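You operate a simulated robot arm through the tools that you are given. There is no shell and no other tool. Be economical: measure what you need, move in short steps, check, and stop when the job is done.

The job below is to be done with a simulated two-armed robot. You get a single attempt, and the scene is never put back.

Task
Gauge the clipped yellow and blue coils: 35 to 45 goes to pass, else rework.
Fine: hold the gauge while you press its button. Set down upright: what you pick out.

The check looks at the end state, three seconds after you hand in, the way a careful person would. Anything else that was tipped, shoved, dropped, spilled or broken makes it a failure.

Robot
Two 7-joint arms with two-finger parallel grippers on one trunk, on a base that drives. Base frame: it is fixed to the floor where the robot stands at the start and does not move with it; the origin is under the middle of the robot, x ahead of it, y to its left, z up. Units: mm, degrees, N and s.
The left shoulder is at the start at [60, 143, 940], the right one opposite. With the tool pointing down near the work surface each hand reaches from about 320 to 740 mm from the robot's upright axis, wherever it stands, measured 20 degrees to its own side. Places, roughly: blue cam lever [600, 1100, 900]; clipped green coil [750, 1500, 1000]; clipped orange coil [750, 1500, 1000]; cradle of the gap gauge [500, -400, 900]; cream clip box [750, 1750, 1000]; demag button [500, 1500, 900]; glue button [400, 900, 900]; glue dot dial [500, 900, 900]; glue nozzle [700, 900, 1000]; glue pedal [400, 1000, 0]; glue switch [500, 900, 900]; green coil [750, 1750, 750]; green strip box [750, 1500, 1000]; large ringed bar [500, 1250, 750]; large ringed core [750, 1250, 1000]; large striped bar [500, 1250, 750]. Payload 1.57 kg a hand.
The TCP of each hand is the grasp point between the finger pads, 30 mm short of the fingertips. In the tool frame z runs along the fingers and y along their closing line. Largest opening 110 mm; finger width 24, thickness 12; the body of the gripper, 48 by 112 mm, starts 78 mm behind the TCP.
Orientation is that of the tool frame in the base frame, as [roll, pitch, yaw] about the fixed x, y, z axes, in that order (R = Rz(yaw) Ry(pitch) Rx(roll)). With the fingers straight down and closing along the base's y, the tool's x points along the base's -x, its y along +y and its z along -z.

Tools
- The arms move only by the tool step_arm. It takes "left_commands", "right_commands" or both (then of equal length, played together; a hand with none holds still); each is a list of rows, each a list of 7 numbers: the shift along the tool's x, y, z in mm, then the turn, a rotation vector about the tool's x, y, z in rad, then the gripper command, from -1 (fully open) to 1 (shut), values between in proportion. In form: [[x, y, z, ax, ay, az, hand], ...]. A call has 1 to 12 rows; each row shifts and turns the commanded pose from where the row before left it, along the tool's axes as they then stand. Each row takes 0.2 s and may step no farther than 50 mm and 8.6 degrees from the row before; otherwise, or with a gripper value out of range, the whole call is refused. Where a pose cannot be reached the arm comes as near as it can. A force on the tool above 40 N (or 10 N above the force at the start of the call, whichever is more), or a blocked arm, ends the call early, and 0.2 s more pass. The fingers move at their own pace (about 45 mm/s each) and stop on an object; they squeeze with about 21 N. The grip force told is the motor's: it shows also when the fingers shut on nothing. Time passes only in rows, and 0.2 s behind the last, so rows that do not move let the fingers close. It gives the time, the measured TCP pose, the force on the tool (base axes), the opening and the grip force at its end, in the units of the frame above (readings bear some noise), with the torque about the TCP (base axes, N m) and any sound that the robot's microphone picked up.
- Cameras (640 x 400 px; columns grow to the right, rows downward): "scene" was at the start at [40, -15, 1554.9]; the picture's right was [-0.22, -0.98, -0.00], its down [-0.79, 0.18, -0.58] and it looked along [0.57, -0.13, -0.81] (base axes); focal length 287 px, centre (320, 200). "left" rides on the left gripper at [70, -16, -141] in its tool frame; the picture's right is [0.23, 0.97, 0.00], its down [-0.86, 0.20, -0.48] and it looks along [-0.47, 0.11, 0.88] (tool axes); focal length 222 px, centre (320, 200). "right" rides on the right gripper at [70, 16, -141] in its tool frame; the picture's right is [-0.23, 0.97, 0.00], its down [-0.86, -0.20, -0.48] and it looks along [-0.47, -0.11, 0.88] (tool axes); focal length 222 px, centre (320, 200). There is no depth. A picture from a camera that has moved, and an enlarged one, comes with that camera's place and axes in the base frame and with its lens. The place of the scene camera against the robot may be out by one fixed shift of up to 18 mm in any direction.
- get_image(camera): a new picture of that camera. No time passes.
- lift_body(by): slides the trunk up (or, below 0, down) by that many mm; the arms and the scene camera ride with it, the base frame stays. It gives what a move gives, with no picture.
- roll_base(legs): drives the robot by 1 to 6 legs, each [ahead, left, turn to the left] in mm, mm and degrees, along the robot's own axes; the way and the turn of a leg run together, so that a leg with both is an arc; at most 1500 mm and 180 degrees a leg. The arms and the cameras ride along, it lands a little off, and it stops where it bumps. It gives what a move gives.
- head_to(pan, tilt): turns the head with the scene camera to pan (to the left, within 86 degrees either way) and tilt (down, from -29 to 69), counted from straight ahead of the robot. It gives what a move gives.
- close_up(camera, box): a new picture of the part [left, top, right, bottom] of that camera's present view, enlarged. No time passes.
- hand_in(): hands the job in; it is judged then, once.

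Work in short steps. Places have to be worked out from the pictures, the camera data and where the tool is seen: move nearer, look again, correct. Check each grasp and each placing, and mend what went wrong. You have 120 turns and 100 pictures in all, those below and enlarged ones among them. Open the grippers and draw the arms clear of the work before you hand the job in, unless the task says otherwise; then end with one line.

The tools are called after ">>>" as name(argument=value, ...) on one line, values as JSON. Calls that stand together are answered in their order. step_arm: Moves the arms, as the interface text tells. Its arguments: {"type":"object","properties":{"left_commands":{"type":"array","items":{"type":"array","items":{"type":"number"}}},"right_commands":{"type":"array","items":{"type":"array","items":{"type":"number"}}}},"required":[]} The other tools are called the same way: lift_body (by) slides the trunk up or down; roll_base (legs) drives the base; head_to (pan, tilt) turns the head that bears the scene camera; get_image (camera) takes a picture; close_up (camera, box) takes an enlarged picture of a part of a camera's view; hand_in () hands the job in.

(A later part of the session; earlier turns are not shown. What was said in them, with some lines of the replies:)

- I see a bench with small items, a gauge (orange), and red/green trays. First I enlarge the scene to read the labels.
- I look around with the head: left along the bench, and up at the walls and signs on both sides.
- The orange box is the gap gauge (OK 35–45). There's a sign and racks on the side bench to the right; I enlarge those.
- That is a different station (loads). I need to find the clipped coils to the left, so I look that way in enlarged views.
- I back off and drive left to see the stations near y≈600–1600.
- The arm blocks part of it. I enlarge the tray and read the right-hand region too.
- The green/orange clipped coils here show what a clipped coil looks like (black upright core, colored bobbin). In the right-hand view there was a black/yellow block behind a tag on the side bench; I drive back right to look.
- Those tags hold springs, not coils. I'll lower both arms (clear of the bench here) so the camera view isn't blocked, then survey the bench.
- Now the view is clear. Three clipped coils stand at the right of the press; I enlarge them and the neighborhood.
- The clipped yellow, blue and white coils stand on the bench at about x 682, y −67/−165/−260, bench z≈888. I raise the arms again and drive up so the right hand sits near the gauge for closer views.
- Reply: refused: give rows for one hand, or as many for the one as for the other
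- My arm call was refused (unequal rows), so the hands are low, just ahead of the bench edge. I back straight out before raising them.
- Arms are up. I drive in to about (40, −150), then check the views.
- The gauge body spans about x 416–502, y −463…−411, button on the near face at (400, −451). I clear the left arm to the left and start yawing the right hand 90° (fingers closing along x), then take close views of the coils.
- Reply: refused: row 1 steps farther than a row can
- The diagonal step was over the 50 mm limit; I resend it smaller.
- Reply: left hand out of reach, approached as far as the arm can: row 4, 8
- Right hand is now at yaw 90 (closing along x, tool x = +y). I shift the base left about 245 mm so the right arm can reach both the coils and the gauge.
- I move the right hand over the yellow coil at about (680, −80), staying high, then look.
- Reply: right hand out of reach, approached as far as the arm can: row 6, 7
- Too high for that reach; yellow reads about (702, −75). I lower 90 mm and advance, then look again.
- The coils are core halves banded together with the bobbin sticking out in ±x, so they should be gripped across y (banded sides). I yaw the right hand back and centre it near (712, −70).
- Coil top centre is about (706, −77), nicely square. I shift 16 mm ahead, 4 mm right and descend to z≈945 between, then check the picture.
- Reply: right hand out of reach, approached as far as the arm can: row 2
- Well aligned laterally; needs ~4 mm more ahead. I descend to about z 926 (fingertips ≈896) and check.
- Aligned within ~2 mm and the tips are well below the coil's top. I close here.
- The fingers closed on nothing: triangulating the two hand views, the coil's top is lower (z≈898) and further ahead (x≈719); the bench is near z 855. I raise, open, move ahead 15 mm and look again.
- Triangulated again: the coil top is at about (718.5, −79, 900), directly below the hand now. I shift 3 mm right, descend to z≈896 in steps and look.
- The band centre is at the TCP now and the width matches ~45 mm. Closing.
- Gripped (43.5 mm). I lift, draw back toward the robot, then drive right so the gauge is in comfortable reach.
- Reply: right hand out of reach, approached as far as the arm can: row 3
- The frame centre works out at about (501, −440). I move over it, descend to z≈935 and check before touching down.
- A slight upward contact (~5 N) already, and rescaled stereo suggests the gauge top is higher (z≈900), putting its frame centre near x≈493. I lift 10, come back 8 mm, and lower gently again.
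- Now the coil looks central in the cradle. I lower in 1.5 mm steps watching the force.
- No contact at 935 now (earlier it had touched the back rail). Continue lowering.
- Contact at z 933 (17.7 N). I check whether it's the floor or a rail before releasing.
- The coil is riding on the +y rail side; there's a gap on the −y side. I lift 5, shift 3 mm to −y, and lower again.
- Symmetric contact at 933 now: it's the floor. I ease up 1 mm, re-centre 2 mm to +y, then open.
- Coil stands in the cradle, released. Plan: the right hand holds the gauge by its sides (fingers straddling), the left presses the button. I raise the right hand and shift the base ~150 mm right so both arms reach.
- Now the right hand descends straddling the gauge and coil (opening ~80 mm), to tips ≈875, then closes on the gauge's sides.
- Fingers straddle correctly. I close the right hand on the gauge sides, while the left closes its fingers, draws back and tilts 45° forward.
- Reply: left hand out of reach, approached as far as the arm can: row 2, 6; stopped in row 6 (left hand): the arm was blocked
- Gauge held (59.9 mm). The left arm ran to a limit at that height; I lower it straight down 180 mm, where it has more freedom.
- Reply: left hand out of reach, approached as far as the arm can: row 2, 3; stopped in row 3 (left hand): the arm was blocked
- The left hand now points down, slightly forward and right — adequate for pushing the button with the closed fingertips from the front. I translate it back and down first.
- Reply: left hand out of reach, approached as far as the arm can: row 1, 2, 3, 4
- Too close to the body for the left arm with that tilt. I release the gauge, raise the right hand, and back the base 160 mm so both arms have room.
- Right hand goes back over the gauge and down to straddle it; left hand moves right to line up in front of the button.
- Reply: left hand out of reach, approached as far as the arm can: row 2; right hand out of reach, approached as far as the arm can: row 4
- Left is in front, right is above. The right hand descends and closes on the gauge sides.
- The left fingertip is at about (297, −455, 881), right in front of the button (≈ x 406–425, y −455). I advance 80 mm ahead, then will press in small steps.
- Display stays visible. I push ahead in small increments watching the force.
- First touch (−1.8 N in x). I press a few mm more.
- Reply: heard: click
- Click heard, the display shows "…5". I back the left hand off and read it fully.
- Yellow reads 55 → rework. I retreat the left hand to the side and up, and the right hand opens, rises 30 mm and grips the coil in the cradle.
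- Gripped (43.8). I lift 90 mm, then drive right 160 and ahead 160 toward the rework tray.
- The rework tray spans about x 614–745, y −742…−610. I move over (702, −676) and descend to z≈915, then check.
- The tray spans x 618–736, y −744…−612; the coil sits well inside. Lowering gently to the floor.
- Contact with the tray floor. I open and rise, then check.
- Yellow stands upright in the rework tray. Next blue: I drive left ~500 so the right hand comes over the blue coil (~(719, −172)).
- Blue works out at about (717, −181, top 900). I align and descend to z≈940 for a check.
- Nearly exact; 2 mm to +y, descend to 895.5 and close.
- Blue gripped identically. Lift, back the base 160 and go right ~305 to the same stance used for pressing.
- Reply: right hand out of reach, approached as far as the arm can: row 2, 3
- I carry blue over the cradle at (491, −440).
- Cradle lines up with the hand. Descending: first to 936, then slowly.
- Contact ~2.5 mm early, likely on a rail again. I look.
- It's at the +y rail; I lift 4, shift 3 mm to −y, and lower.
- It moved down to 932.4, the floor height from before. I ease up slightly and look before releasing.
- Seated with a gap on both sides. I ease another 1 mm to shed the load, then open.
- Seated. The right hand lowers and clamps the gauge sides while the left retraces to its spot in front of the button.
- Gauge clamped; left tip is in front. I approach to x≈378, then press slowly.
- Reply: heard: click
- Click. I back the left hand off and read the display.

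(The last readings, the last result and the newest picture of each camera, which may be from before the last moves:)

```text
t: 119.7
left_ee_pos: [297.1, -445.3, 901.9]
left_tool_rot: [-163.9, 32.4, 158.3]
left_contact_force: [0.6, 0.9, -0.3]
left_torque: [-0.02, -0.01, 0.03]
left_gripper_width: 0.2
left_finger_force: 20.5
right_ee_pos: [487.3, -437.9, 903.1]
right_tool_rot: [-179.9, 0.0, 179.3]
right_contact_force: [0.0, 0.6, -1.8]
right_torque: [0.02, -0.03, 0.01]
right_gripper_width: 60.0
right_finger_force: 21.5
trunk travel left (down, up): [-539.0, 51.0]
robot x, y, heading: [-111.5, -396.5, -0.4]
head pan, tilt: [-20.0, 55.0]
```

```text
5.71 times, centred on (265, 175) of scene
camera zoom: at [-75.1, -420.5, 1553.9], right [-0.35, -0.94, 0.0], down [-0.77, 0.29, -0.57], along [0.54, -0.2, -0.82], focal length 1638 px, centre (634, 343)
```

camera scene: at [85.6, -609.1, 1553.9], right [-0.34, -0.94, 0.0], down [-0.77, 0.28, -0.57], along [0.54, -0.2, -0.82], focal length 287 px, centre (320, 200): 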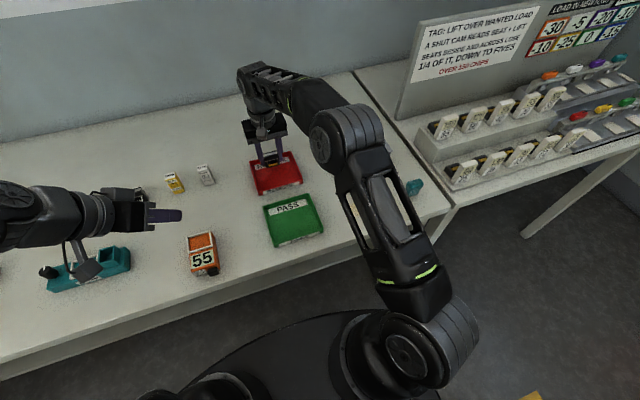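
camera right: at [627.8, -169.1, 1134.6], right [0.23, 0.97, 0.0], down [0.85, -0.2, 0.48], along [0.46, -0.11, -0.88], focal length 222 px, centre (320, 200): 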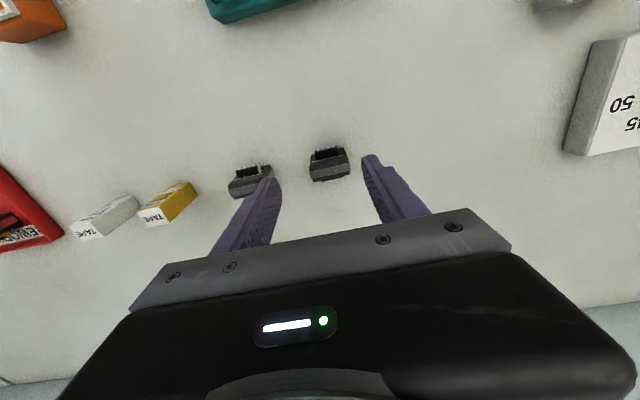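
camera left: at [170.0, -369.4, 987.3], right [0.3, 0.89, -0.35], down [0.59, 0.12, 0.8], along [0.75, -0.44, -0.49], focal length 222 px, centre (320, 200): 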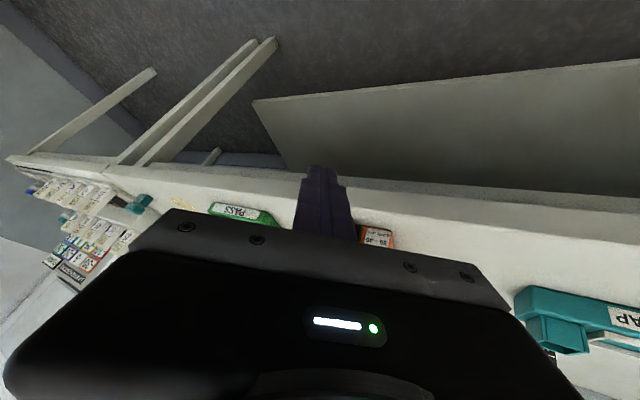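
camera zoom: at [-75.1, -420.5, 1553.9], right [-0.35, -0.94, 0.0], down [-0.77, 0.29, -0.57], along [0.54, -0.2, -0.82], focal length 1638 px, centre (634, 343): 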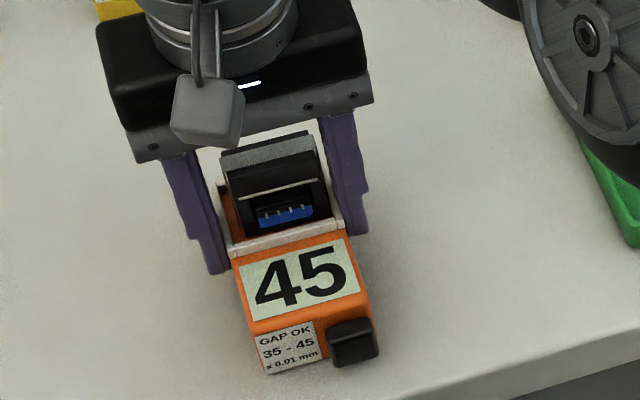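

Blue reads 45 → pass. Left retreats as before; right opens, rises 31 mm and grips blue.

>>> step_arm(left_commands=[[7.3, 32.1, -25.9, 0, 0, 0, 1], [7.3, 32.1, -25.9, 0, 0, 0, 1], [7.3, 32.1, -25.9, 0, 0, 0, 1], [7.3, 32.1, -25.9, 0, 0, 0, 1], [7.3, 32.1, -25.9, 0, 0, 0, 1], [-21.5, -9.4, -32.4, 0, 0, 0, 1], [-21.5, -9.4, -32.4, 0, 0, 0, 1], [-21.5, -9.4, -32.4, 0, 0, 0, 1], [0, 0, 0, 0, 0, 0, 1], [0, 0, 0, 0, 0, 0, 1]], right_commands=[[0, 0, 0, 0, 0, 0, -0.3], [0, 0, 0, 0, 0, 0, -0.3], [0, 0, -15, 0, 0, 0, -0.3], [0, 0, -16, 0, 0, 0, -0.3], [-4, -1.5, 0, 0, 0, 0, -0.3], [0, 0, 0, 0, 0, 0, 1], [0, 0, 0, 0, 0, 0, 1], [0, 0, 0, 0, 0, 0, 1], [0, 0, 0, 0, 0, 0, 1], [0, 0, 0, 0, 0, 0, 1]])

>>> step_arm(right_commands=[[0, 0, -20, 0, 0, 0, 1], [0, 0, -30, 0, 0, 0, 1], [0, 0, -40, 0, 0, 0, 1], [0, 0, 0, 0, 0, 0, 1]])

>>> get_image(camera="right")

```text
t: 121.9
left_ee_pos: [303.8, -239.3, 1069.7]
left_tool_rot: [-164.0, 32.5, 158.2]
left_contact_force: [-0.3, -0.4, -0.4]
left_torque: [0.01, 0.04, 0.0]
left_gripper_width: 0.0
left_finger_force: 21.0
right_ee_pos: [491.1, -437.9, 934.7]
right_tool_rot: [179.9, 0.0, 179.4]
right_contact_force: [-1.7, -1.2, 2.7]
right_torque: [-0.03, -0.01, -0.01]
right_gripper_width: 43.5
right_finger_force: 21.4
trunk travel left (down, up): [-539.0, 51.0]
robot x, y, heading: [-110.9, -398.3, -0.4]
head pan, tilt: [-20.0, 55.0]
```

```text
t: 122.9
left_ee_pos: [304.4, -239.8, 1069.7]
left_tool_rot: [-163.9, 32.4, 158.1]
left_contact_force: [-0.2, -0.3, 0.1]
left_torque: [-0.01, -0.01, -0.01]
left_gripper_width: 0.2
left_finger_force: 21.0
right_ee_pos: [491.6, -438.6, 1024.6]
right_tool_rot: [180.0, 0.0, 179.4]
right_contact_force: [-0.1, 0.0, -2.3]
right_torque: [0.04, 0.02, -0.04]
right_gripper_width: 43.5
right_finger_force: 21.0
trunk travel left (down, up): [-539.0, 51.0]
robot x, y, heading: [-111.4, -393.5, -0.4]
head pan, tilt: [-20.0, 55.0]
```

```text
14 pictures are left
camera right: at [421.9, -421.8, 1165.9], right [0.24, 0.97, 0.0], down [0.85, -0.21, 0.48], along [0.46, -0.11, -0.88], focal length 222 px, centre (320, 200)
```

right: 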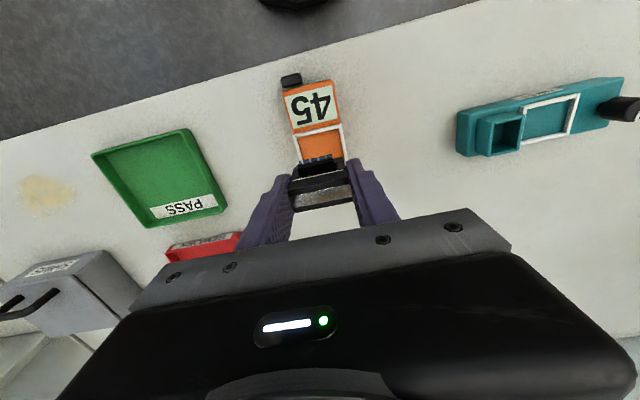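

The PASS tray centre works out at about (496, −667). I drive right 228 mm to bring blue over it.

>>> roll_base(legs=[[0, -228, 0.3]])

>>> get_image(camera="right")

```text
t: 124.7
left_ee_pos: [303.0, -471.0, 1069.1]
left_tool_rot: [-164.0, 32.4, 158.3]
left_contact_force: [0.7, 0.6, 0.4]
left_torque: [-0.01, -0.01, 0.0]
left_gripper_width: 0.0
left_finger_force: 21.4
right_ee_pos: [490.2, -669.5, 1024.4]
right_tool_rot: [180.0, 0.0, 179.7]
right_contact_force: [0.1, -0.2, -2.3]
right_torque: [0.06, -0.03, 0.01]
right_gripper_width: 43.6
right_finger_force: 21.4
trunk travel left (down, up): [-539.0, 51.0]
robot x, y, heading: [-113.6, -628.8, -0.6]
head pan, tilt: [-20.0, 55.0]
```

```text
13 pictures are left
camera right: at [419.9, -653.2, 1165.6], right [0.23, 0.97, 0.0], down [0.85, -0.21, 0.48], along [0.47, -0.11, -0.88], focal length 222 px, centre (320, 200)
```

right: 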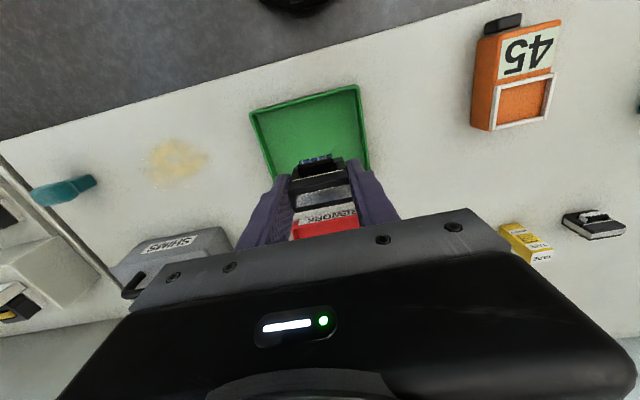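

Tray is y −745…−612, x 438–556. I shift to (495, −677) and descend to ~903.

>>> step_arm(right_commands=[[-4, -7, 30, 0, 0, 0, 1], [0, 0, 35, 0, 0, 0, 1], [0, 0, 30, 0, 0, 0, 1], [0, 0, 18, 0, 0, 0, 1], [0, 0, 7, 0, 0, 0, 1], [0, 0, 0, 0, 0, 0, 1]])

>>> get_image(camera="right")

```text
t: 126.1
left_ee_pos: [302.1, -470.3, 1069.3]
left_tool_rot: [-163.9, 32.3, 158.4]
left_contact_force: [0.3, -0.4, 0.4]
left_torque: [-0.01, 0.0, 0.01]
left_gripper_width: 0.1
left_finger_force: 21.1
right_ee_pos: [493.7, -676.6, 902.4]
right_tool_rot: [180.0, -0.1, 179.6]
right_contact_force: [0.3, 0.2, -1.7]
right_torque: [0.01, 0.01, 0.01]
right_gripper_width: 43.3
right_finger_force: 20.8
trunk travel left (down, up): [-539.0, 51.0]
robot x, y, heading: [-114.4, -625.4, -0.3]
head pan, tilt: [-20.0, 55.0]
```

```text
12 pictures are left
camera right: at [424.1, -659.4, 1044.8], right [0.23, 0.97, 0.0], down [0.85, -0.2, 0.48], along [0.47, -0.11, -0.88], focal length 222 px, centre (320, 200)
```

right: 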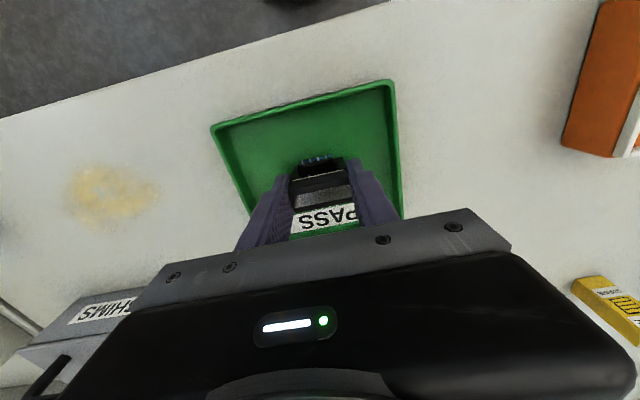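

Inside the tray. Slow final lowering.

>>> step_arm(right_commands=[[0, 0, 1.5, 0, 0, 0, 1], [0, 0, 1, 0, 0, 0, 1], [0, 0, 0, 0, 0, 0, 1]])

>>> step_arm(right_commands=[[0, 0, 1, 0, 0, 0, 1], [0, 0, 1, 0, 0, 0, 1], [0, 0, 0, 0, 0, 0, 1]])

```text
t: 126.9
left_ee_pos: [302.3, -470.1, 1067.7]
left_tool_rot: [-163.9, 32.5, 158.4]
left_contact_force: [-0.5, -0.4, -0.7]
left_torque: [-0.02, 0.01, -0.01]
left_gripper_width: 0.0
left_finger_force: 21.2
right_ee_pos: [493.3, -677.3, 900.5]
right_tool_rot: [180.0, 0.0, 179.6]
right_contact_force: [0.3, 0.0, -2.0]
right_torque: [0.0, -0.03, 0.0]
right_gripper_width: 43.7
right_finger_force: 20.9
trunk travel left (down, up): [-539.0, 51.0]
robot x, y, heading: [-112.6, -632.9, -0.3]
head pan, tilt: [-20.0, 55.0]
```

```text
t: 127.7
left_ee_pos: [302.5, -470.8, 1069.4]
left_tool_rot: [-163.9, 32.3, 158.3]
left_contact_force: [0.6, 0.0, 0.2]
left_torque: [-0.01, 0.04, -0.02]
left_gripper_width: 0.0
left_finger_force: 21.1
right_ee_pos: [493.8, -677.3, 899.4]
right_tool_rot: [180.0, -0.1, 179.6]
right_contact_force: [0.2, -0.1, -2.0]
right_torque: [-0.01, -0.03, 0.03]
right_gripper_width: 43.6
right_finger_force: 21.2
trunk travel left (down, up): [-539.0, 51.0]
robot x, y, heading: [-111.3, -631.4, -0.5]
head pan, tilt: [-20.0, 55.0]
```

>>> step_arm(right_commands=[[0, 0, 1, 0, 0, 0, 1], [0, 0, 0.8, 0, 0, 0, 1], [0, 0, 0, 0, 0, 0, 1]])

```text
t: 128.5
left_ee_pos: [303.2, -470.3, 1069.7]
left_tool_rot: [-163.9, 32.4, 158.2]
left_contact_force: [-0.3, 0.6, 0.6]
left_torque: [0.01, -0.01, 0.0]
left_gripper_width: 0.0
left_finger_force: 20.8
right_ee_pos: [494.2, -676.9, 898.8]
right_tool_rot: [-179.9, 0.0, 179.6]
right_contact_force: [-1.2, -1.0, 5.6]
right_torque: [-0.03, 0.07, 0.01]
right_gripper_width: 43.6
right_finger_force: 21.5
trunk travel left (down, up): [-539.0, 51.0]
robot x, y, heading: [-111.7, -631.5, -0.4]
head pan, tilt: [-20.0, 55.0]
```

Contact with the tray floor. Release and rise.

>>> step_arm(right_commands=[[0, 0, 0, 0, 0, 0, -0.1], [0, 0, 0, 0, 0, 0, -0.25], [0, 0, 0, 0, 0, 0, -0.25], [0, 0, 0, 0, 0, 0, -0.25], [0, 0, -40, 0, 0, 0, -0.25], [0, 0, -40, 0, 0, 0, -0.25], [0, 0, -40, 0, 0, 0, -0.5], [0, 0, 0, 0, 0, 0, -1]], left_commands=[[0, 0, 0, 0, 0, 0, 1], [0, 0, 0, 0, 0, 0, 1], [0, 0, 0, 0, 0, 0, 1], [0, 0, 0, 0, 0, 0, -1], [0, 0, 0, 0, 0, 0, -1], [0, 0, 0, 0, 0, 0, -1], [0, 0, 0, 0, 0, 0, -1], [0, 0, 0, 0, 0, 0, -1]])

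>>> roll_base(legs=[[-250, 0, 0]])

>>> head_to(pan=0, tilt=35)

>>> get_image(camera="scene")

```text
t: 130.3
left_ee_pos: [303.2, -471.4, 1068.9]
left_tool_rot: [-164.0, 32.4, 158.4]
left_contact_force: [-0.1, -0.1, -0.7]
left_torque: [0.01, 0.01, 0.01]
left_gripper_width: 104.0
left_finger_force: 0.0
right_ee_pos: [491.0, -673.2, 1019.8]
right_tool_rot: [179.9, 0.0, 179.6]
right_contact_force: [0.2, 0.8, -0.3]
right_torque: [0.02, 0.03, 0.0]
right_gripper_width: 110.1
right_finger_force: 0.1
trunk travel left (down, up): [-539.0, 51.0]
robot x, y, heading: [-113.2, -630.5, -0.3]
head pan, tilt: [-20.0, 55.0]
```

```text
t: 132.1
left_ee_pos: [50.6, -466.8, 1068.9]
left_tool_rot: [-163.9, 32.6, 158.4]
left_contact_force: [-0.6, 0.1, 0.6]
left_torque: [0.01, -0.02, 0.03]
left_gripper_width: 109.9
left_finger_force: 0.1
right_ee_pos: [239.0, -670.8, 1018.9]
right_tool_rot: [-180.0, 0.1, 179.7]
right_contact_force: [-1.4, -0.2, 0.4]
right_torque: [0.02, 0.0, 0.03]
right_gripper_width: 110.2
right_finger_force: 0.1
trunk travel left (down, up): [-539.0, 51.0]
robot x, y, heading: [-365.3, -628.0, -0.4]
head pan, tilt: [-20.0, 55.0]
```

```text
t: 132.9
left_ee_pos: [50.8, -468.1, 1069.0]
left_tool_rot: [-163.8, 32.4, 158.4]
left_contact_force: [0.5, -0.6, -0.5]
left_torque: [-0.02, -0.01, 0.01]
left_gripper_width: 109.7
left_finger_force: 0.0
right_ee_pos: [239.2, -670.9, 1019.2]
right_tool_rot: [-179.9, 0.0, 179.7]
right_contact_force: [-0.7, 0.2, 0.1]
right_torque: [-0.04, -0.02, -0.01]
right_gripper_width: 110.1
right_finger_force: 0.1
trunk travel left (down, up): [-539.0, 51.0]
robot x, y, heading: [-369.5, -627.2, -0.2]
head pan, tilt: [0.0, 35.0]
```

```text
11 pictures are left
camera scene: at [-307.6, -626.2, 1582.1], right [-0.01, -1.0, 0.0], down [-0.57, 0.0, -0.82], along [0.82, 0.0, -0.57], focal length 287 px, centre (320, 200)
```

scene: 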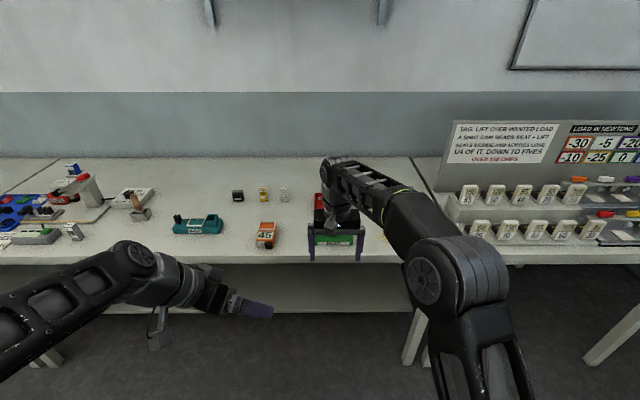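

The right arm hides the trays; I check them through the right-hand camera and a move of the base to the left for a scene view.

>>> roll_base(legs=[[0, 450, 0]])

>>> head_to(pan=-25, tilt=35)

>>> get_image(camera="scene")

```text
t: 135.6
left_ee_pos: [53.3, -25.6, 1068.0]
left_tool_rot: [-163.9, 32.4, 158.6]
left_contact_force: [0.4, -0.3, -1.1]
left_torque: [-0.04, -0.03, 0.02]
left_gripper_width: 109.8
left_finger_force: 0.1
right_ee_pos: [241.6, -228.5, 1019.9]
right_tool_rot: [-179.9, 0.0, 179.7]
right_contact_force: [-0.5, 0.2, 0.6]
right_torque: [0.0, -0.02, 0.01]
right_gripper_width: 110.0
right_finger_force: 0.1
trunk travel left (down, up): [-539.0, 51.0]
robot x, y, heading: [-363.1, -182.1, -0.3]
head pan, tilt: [0.0, 35.0]
```

```text
t: 136.5
left_ee_pos: [52.3, -25.3, 1069.4]
left_tool_rot: [-163.9, 32.4, 158.4]
left_contact_force: [1.2, -0.7, -0.2]
left_torque: [0.0, 0.0, -0.02]
left_gripper_width: 110.2
left_finger_force: 0.0
right_ee_pos: [241.4, -229.2, 1020.6]
right_tool_rot: [-180.0, 0.1, 179.7]
right_contact_force: [-0.7, 0.8, -0.5]
right_torque: [-0.02, 0.02, 0.02]
right_gripper_width: 110.1
right_finger_force: 0.1
trunk travel left (down, up): [-539.0, 51.0]
robot x, y, heading: [-364.6, -180.8, -0.2]
head pan, tilt: [-25.0, 35.0]
```

```text
10 pictures are left
camera scene: at [-313.5, -220.1, 1582.1], right [-0.43, -0.9, 0.0], down [-0.52, 0.24, -0.82], along [0.74, -0.35, -0.57], focal length 287 px, centre (320, 200)
```

scene: 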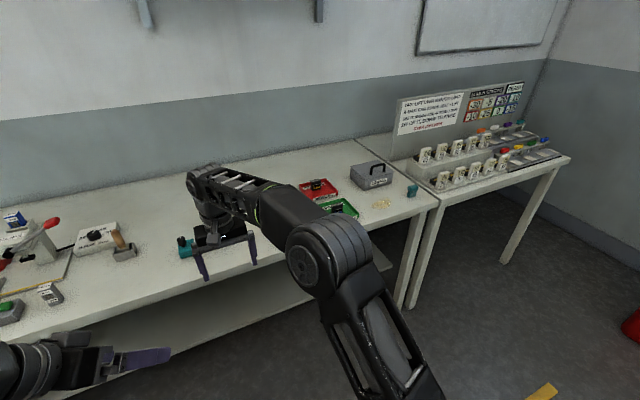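

>>> close_up(camera="scene", box=[285, 160, 395, 225])

```text
5.82 times, centred on (340, 192) of scene
camera zoom: at [-313.5, -220.1, 1582.1], right [-0.43, -0.9, 0.0], down [-0.52, 0.24, -0.82], along [0.74, -0.35, -0.57], focal length 1667 px, centre (204, 244)
```

zoom: 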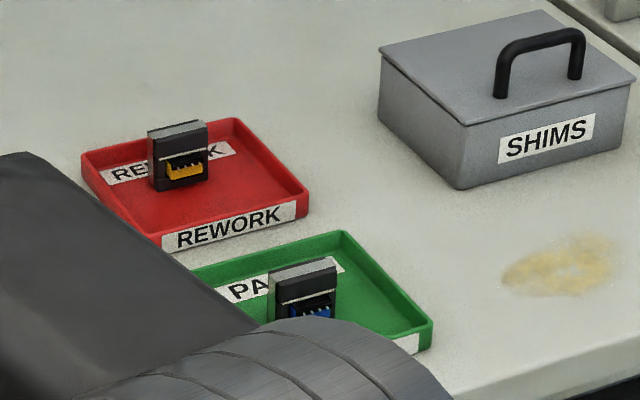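

Both coils stand upright: yellow in rework, blue in pass. Grippers are open and the arms are clear of the bench, so I hand in.

>>> hand_in()

```text
The job is handed in.
```

I gauged both coils and handed the job in: yellow read 55 and stands upright in the rework tray, and blue read 45 and stands upright in the pass tray.
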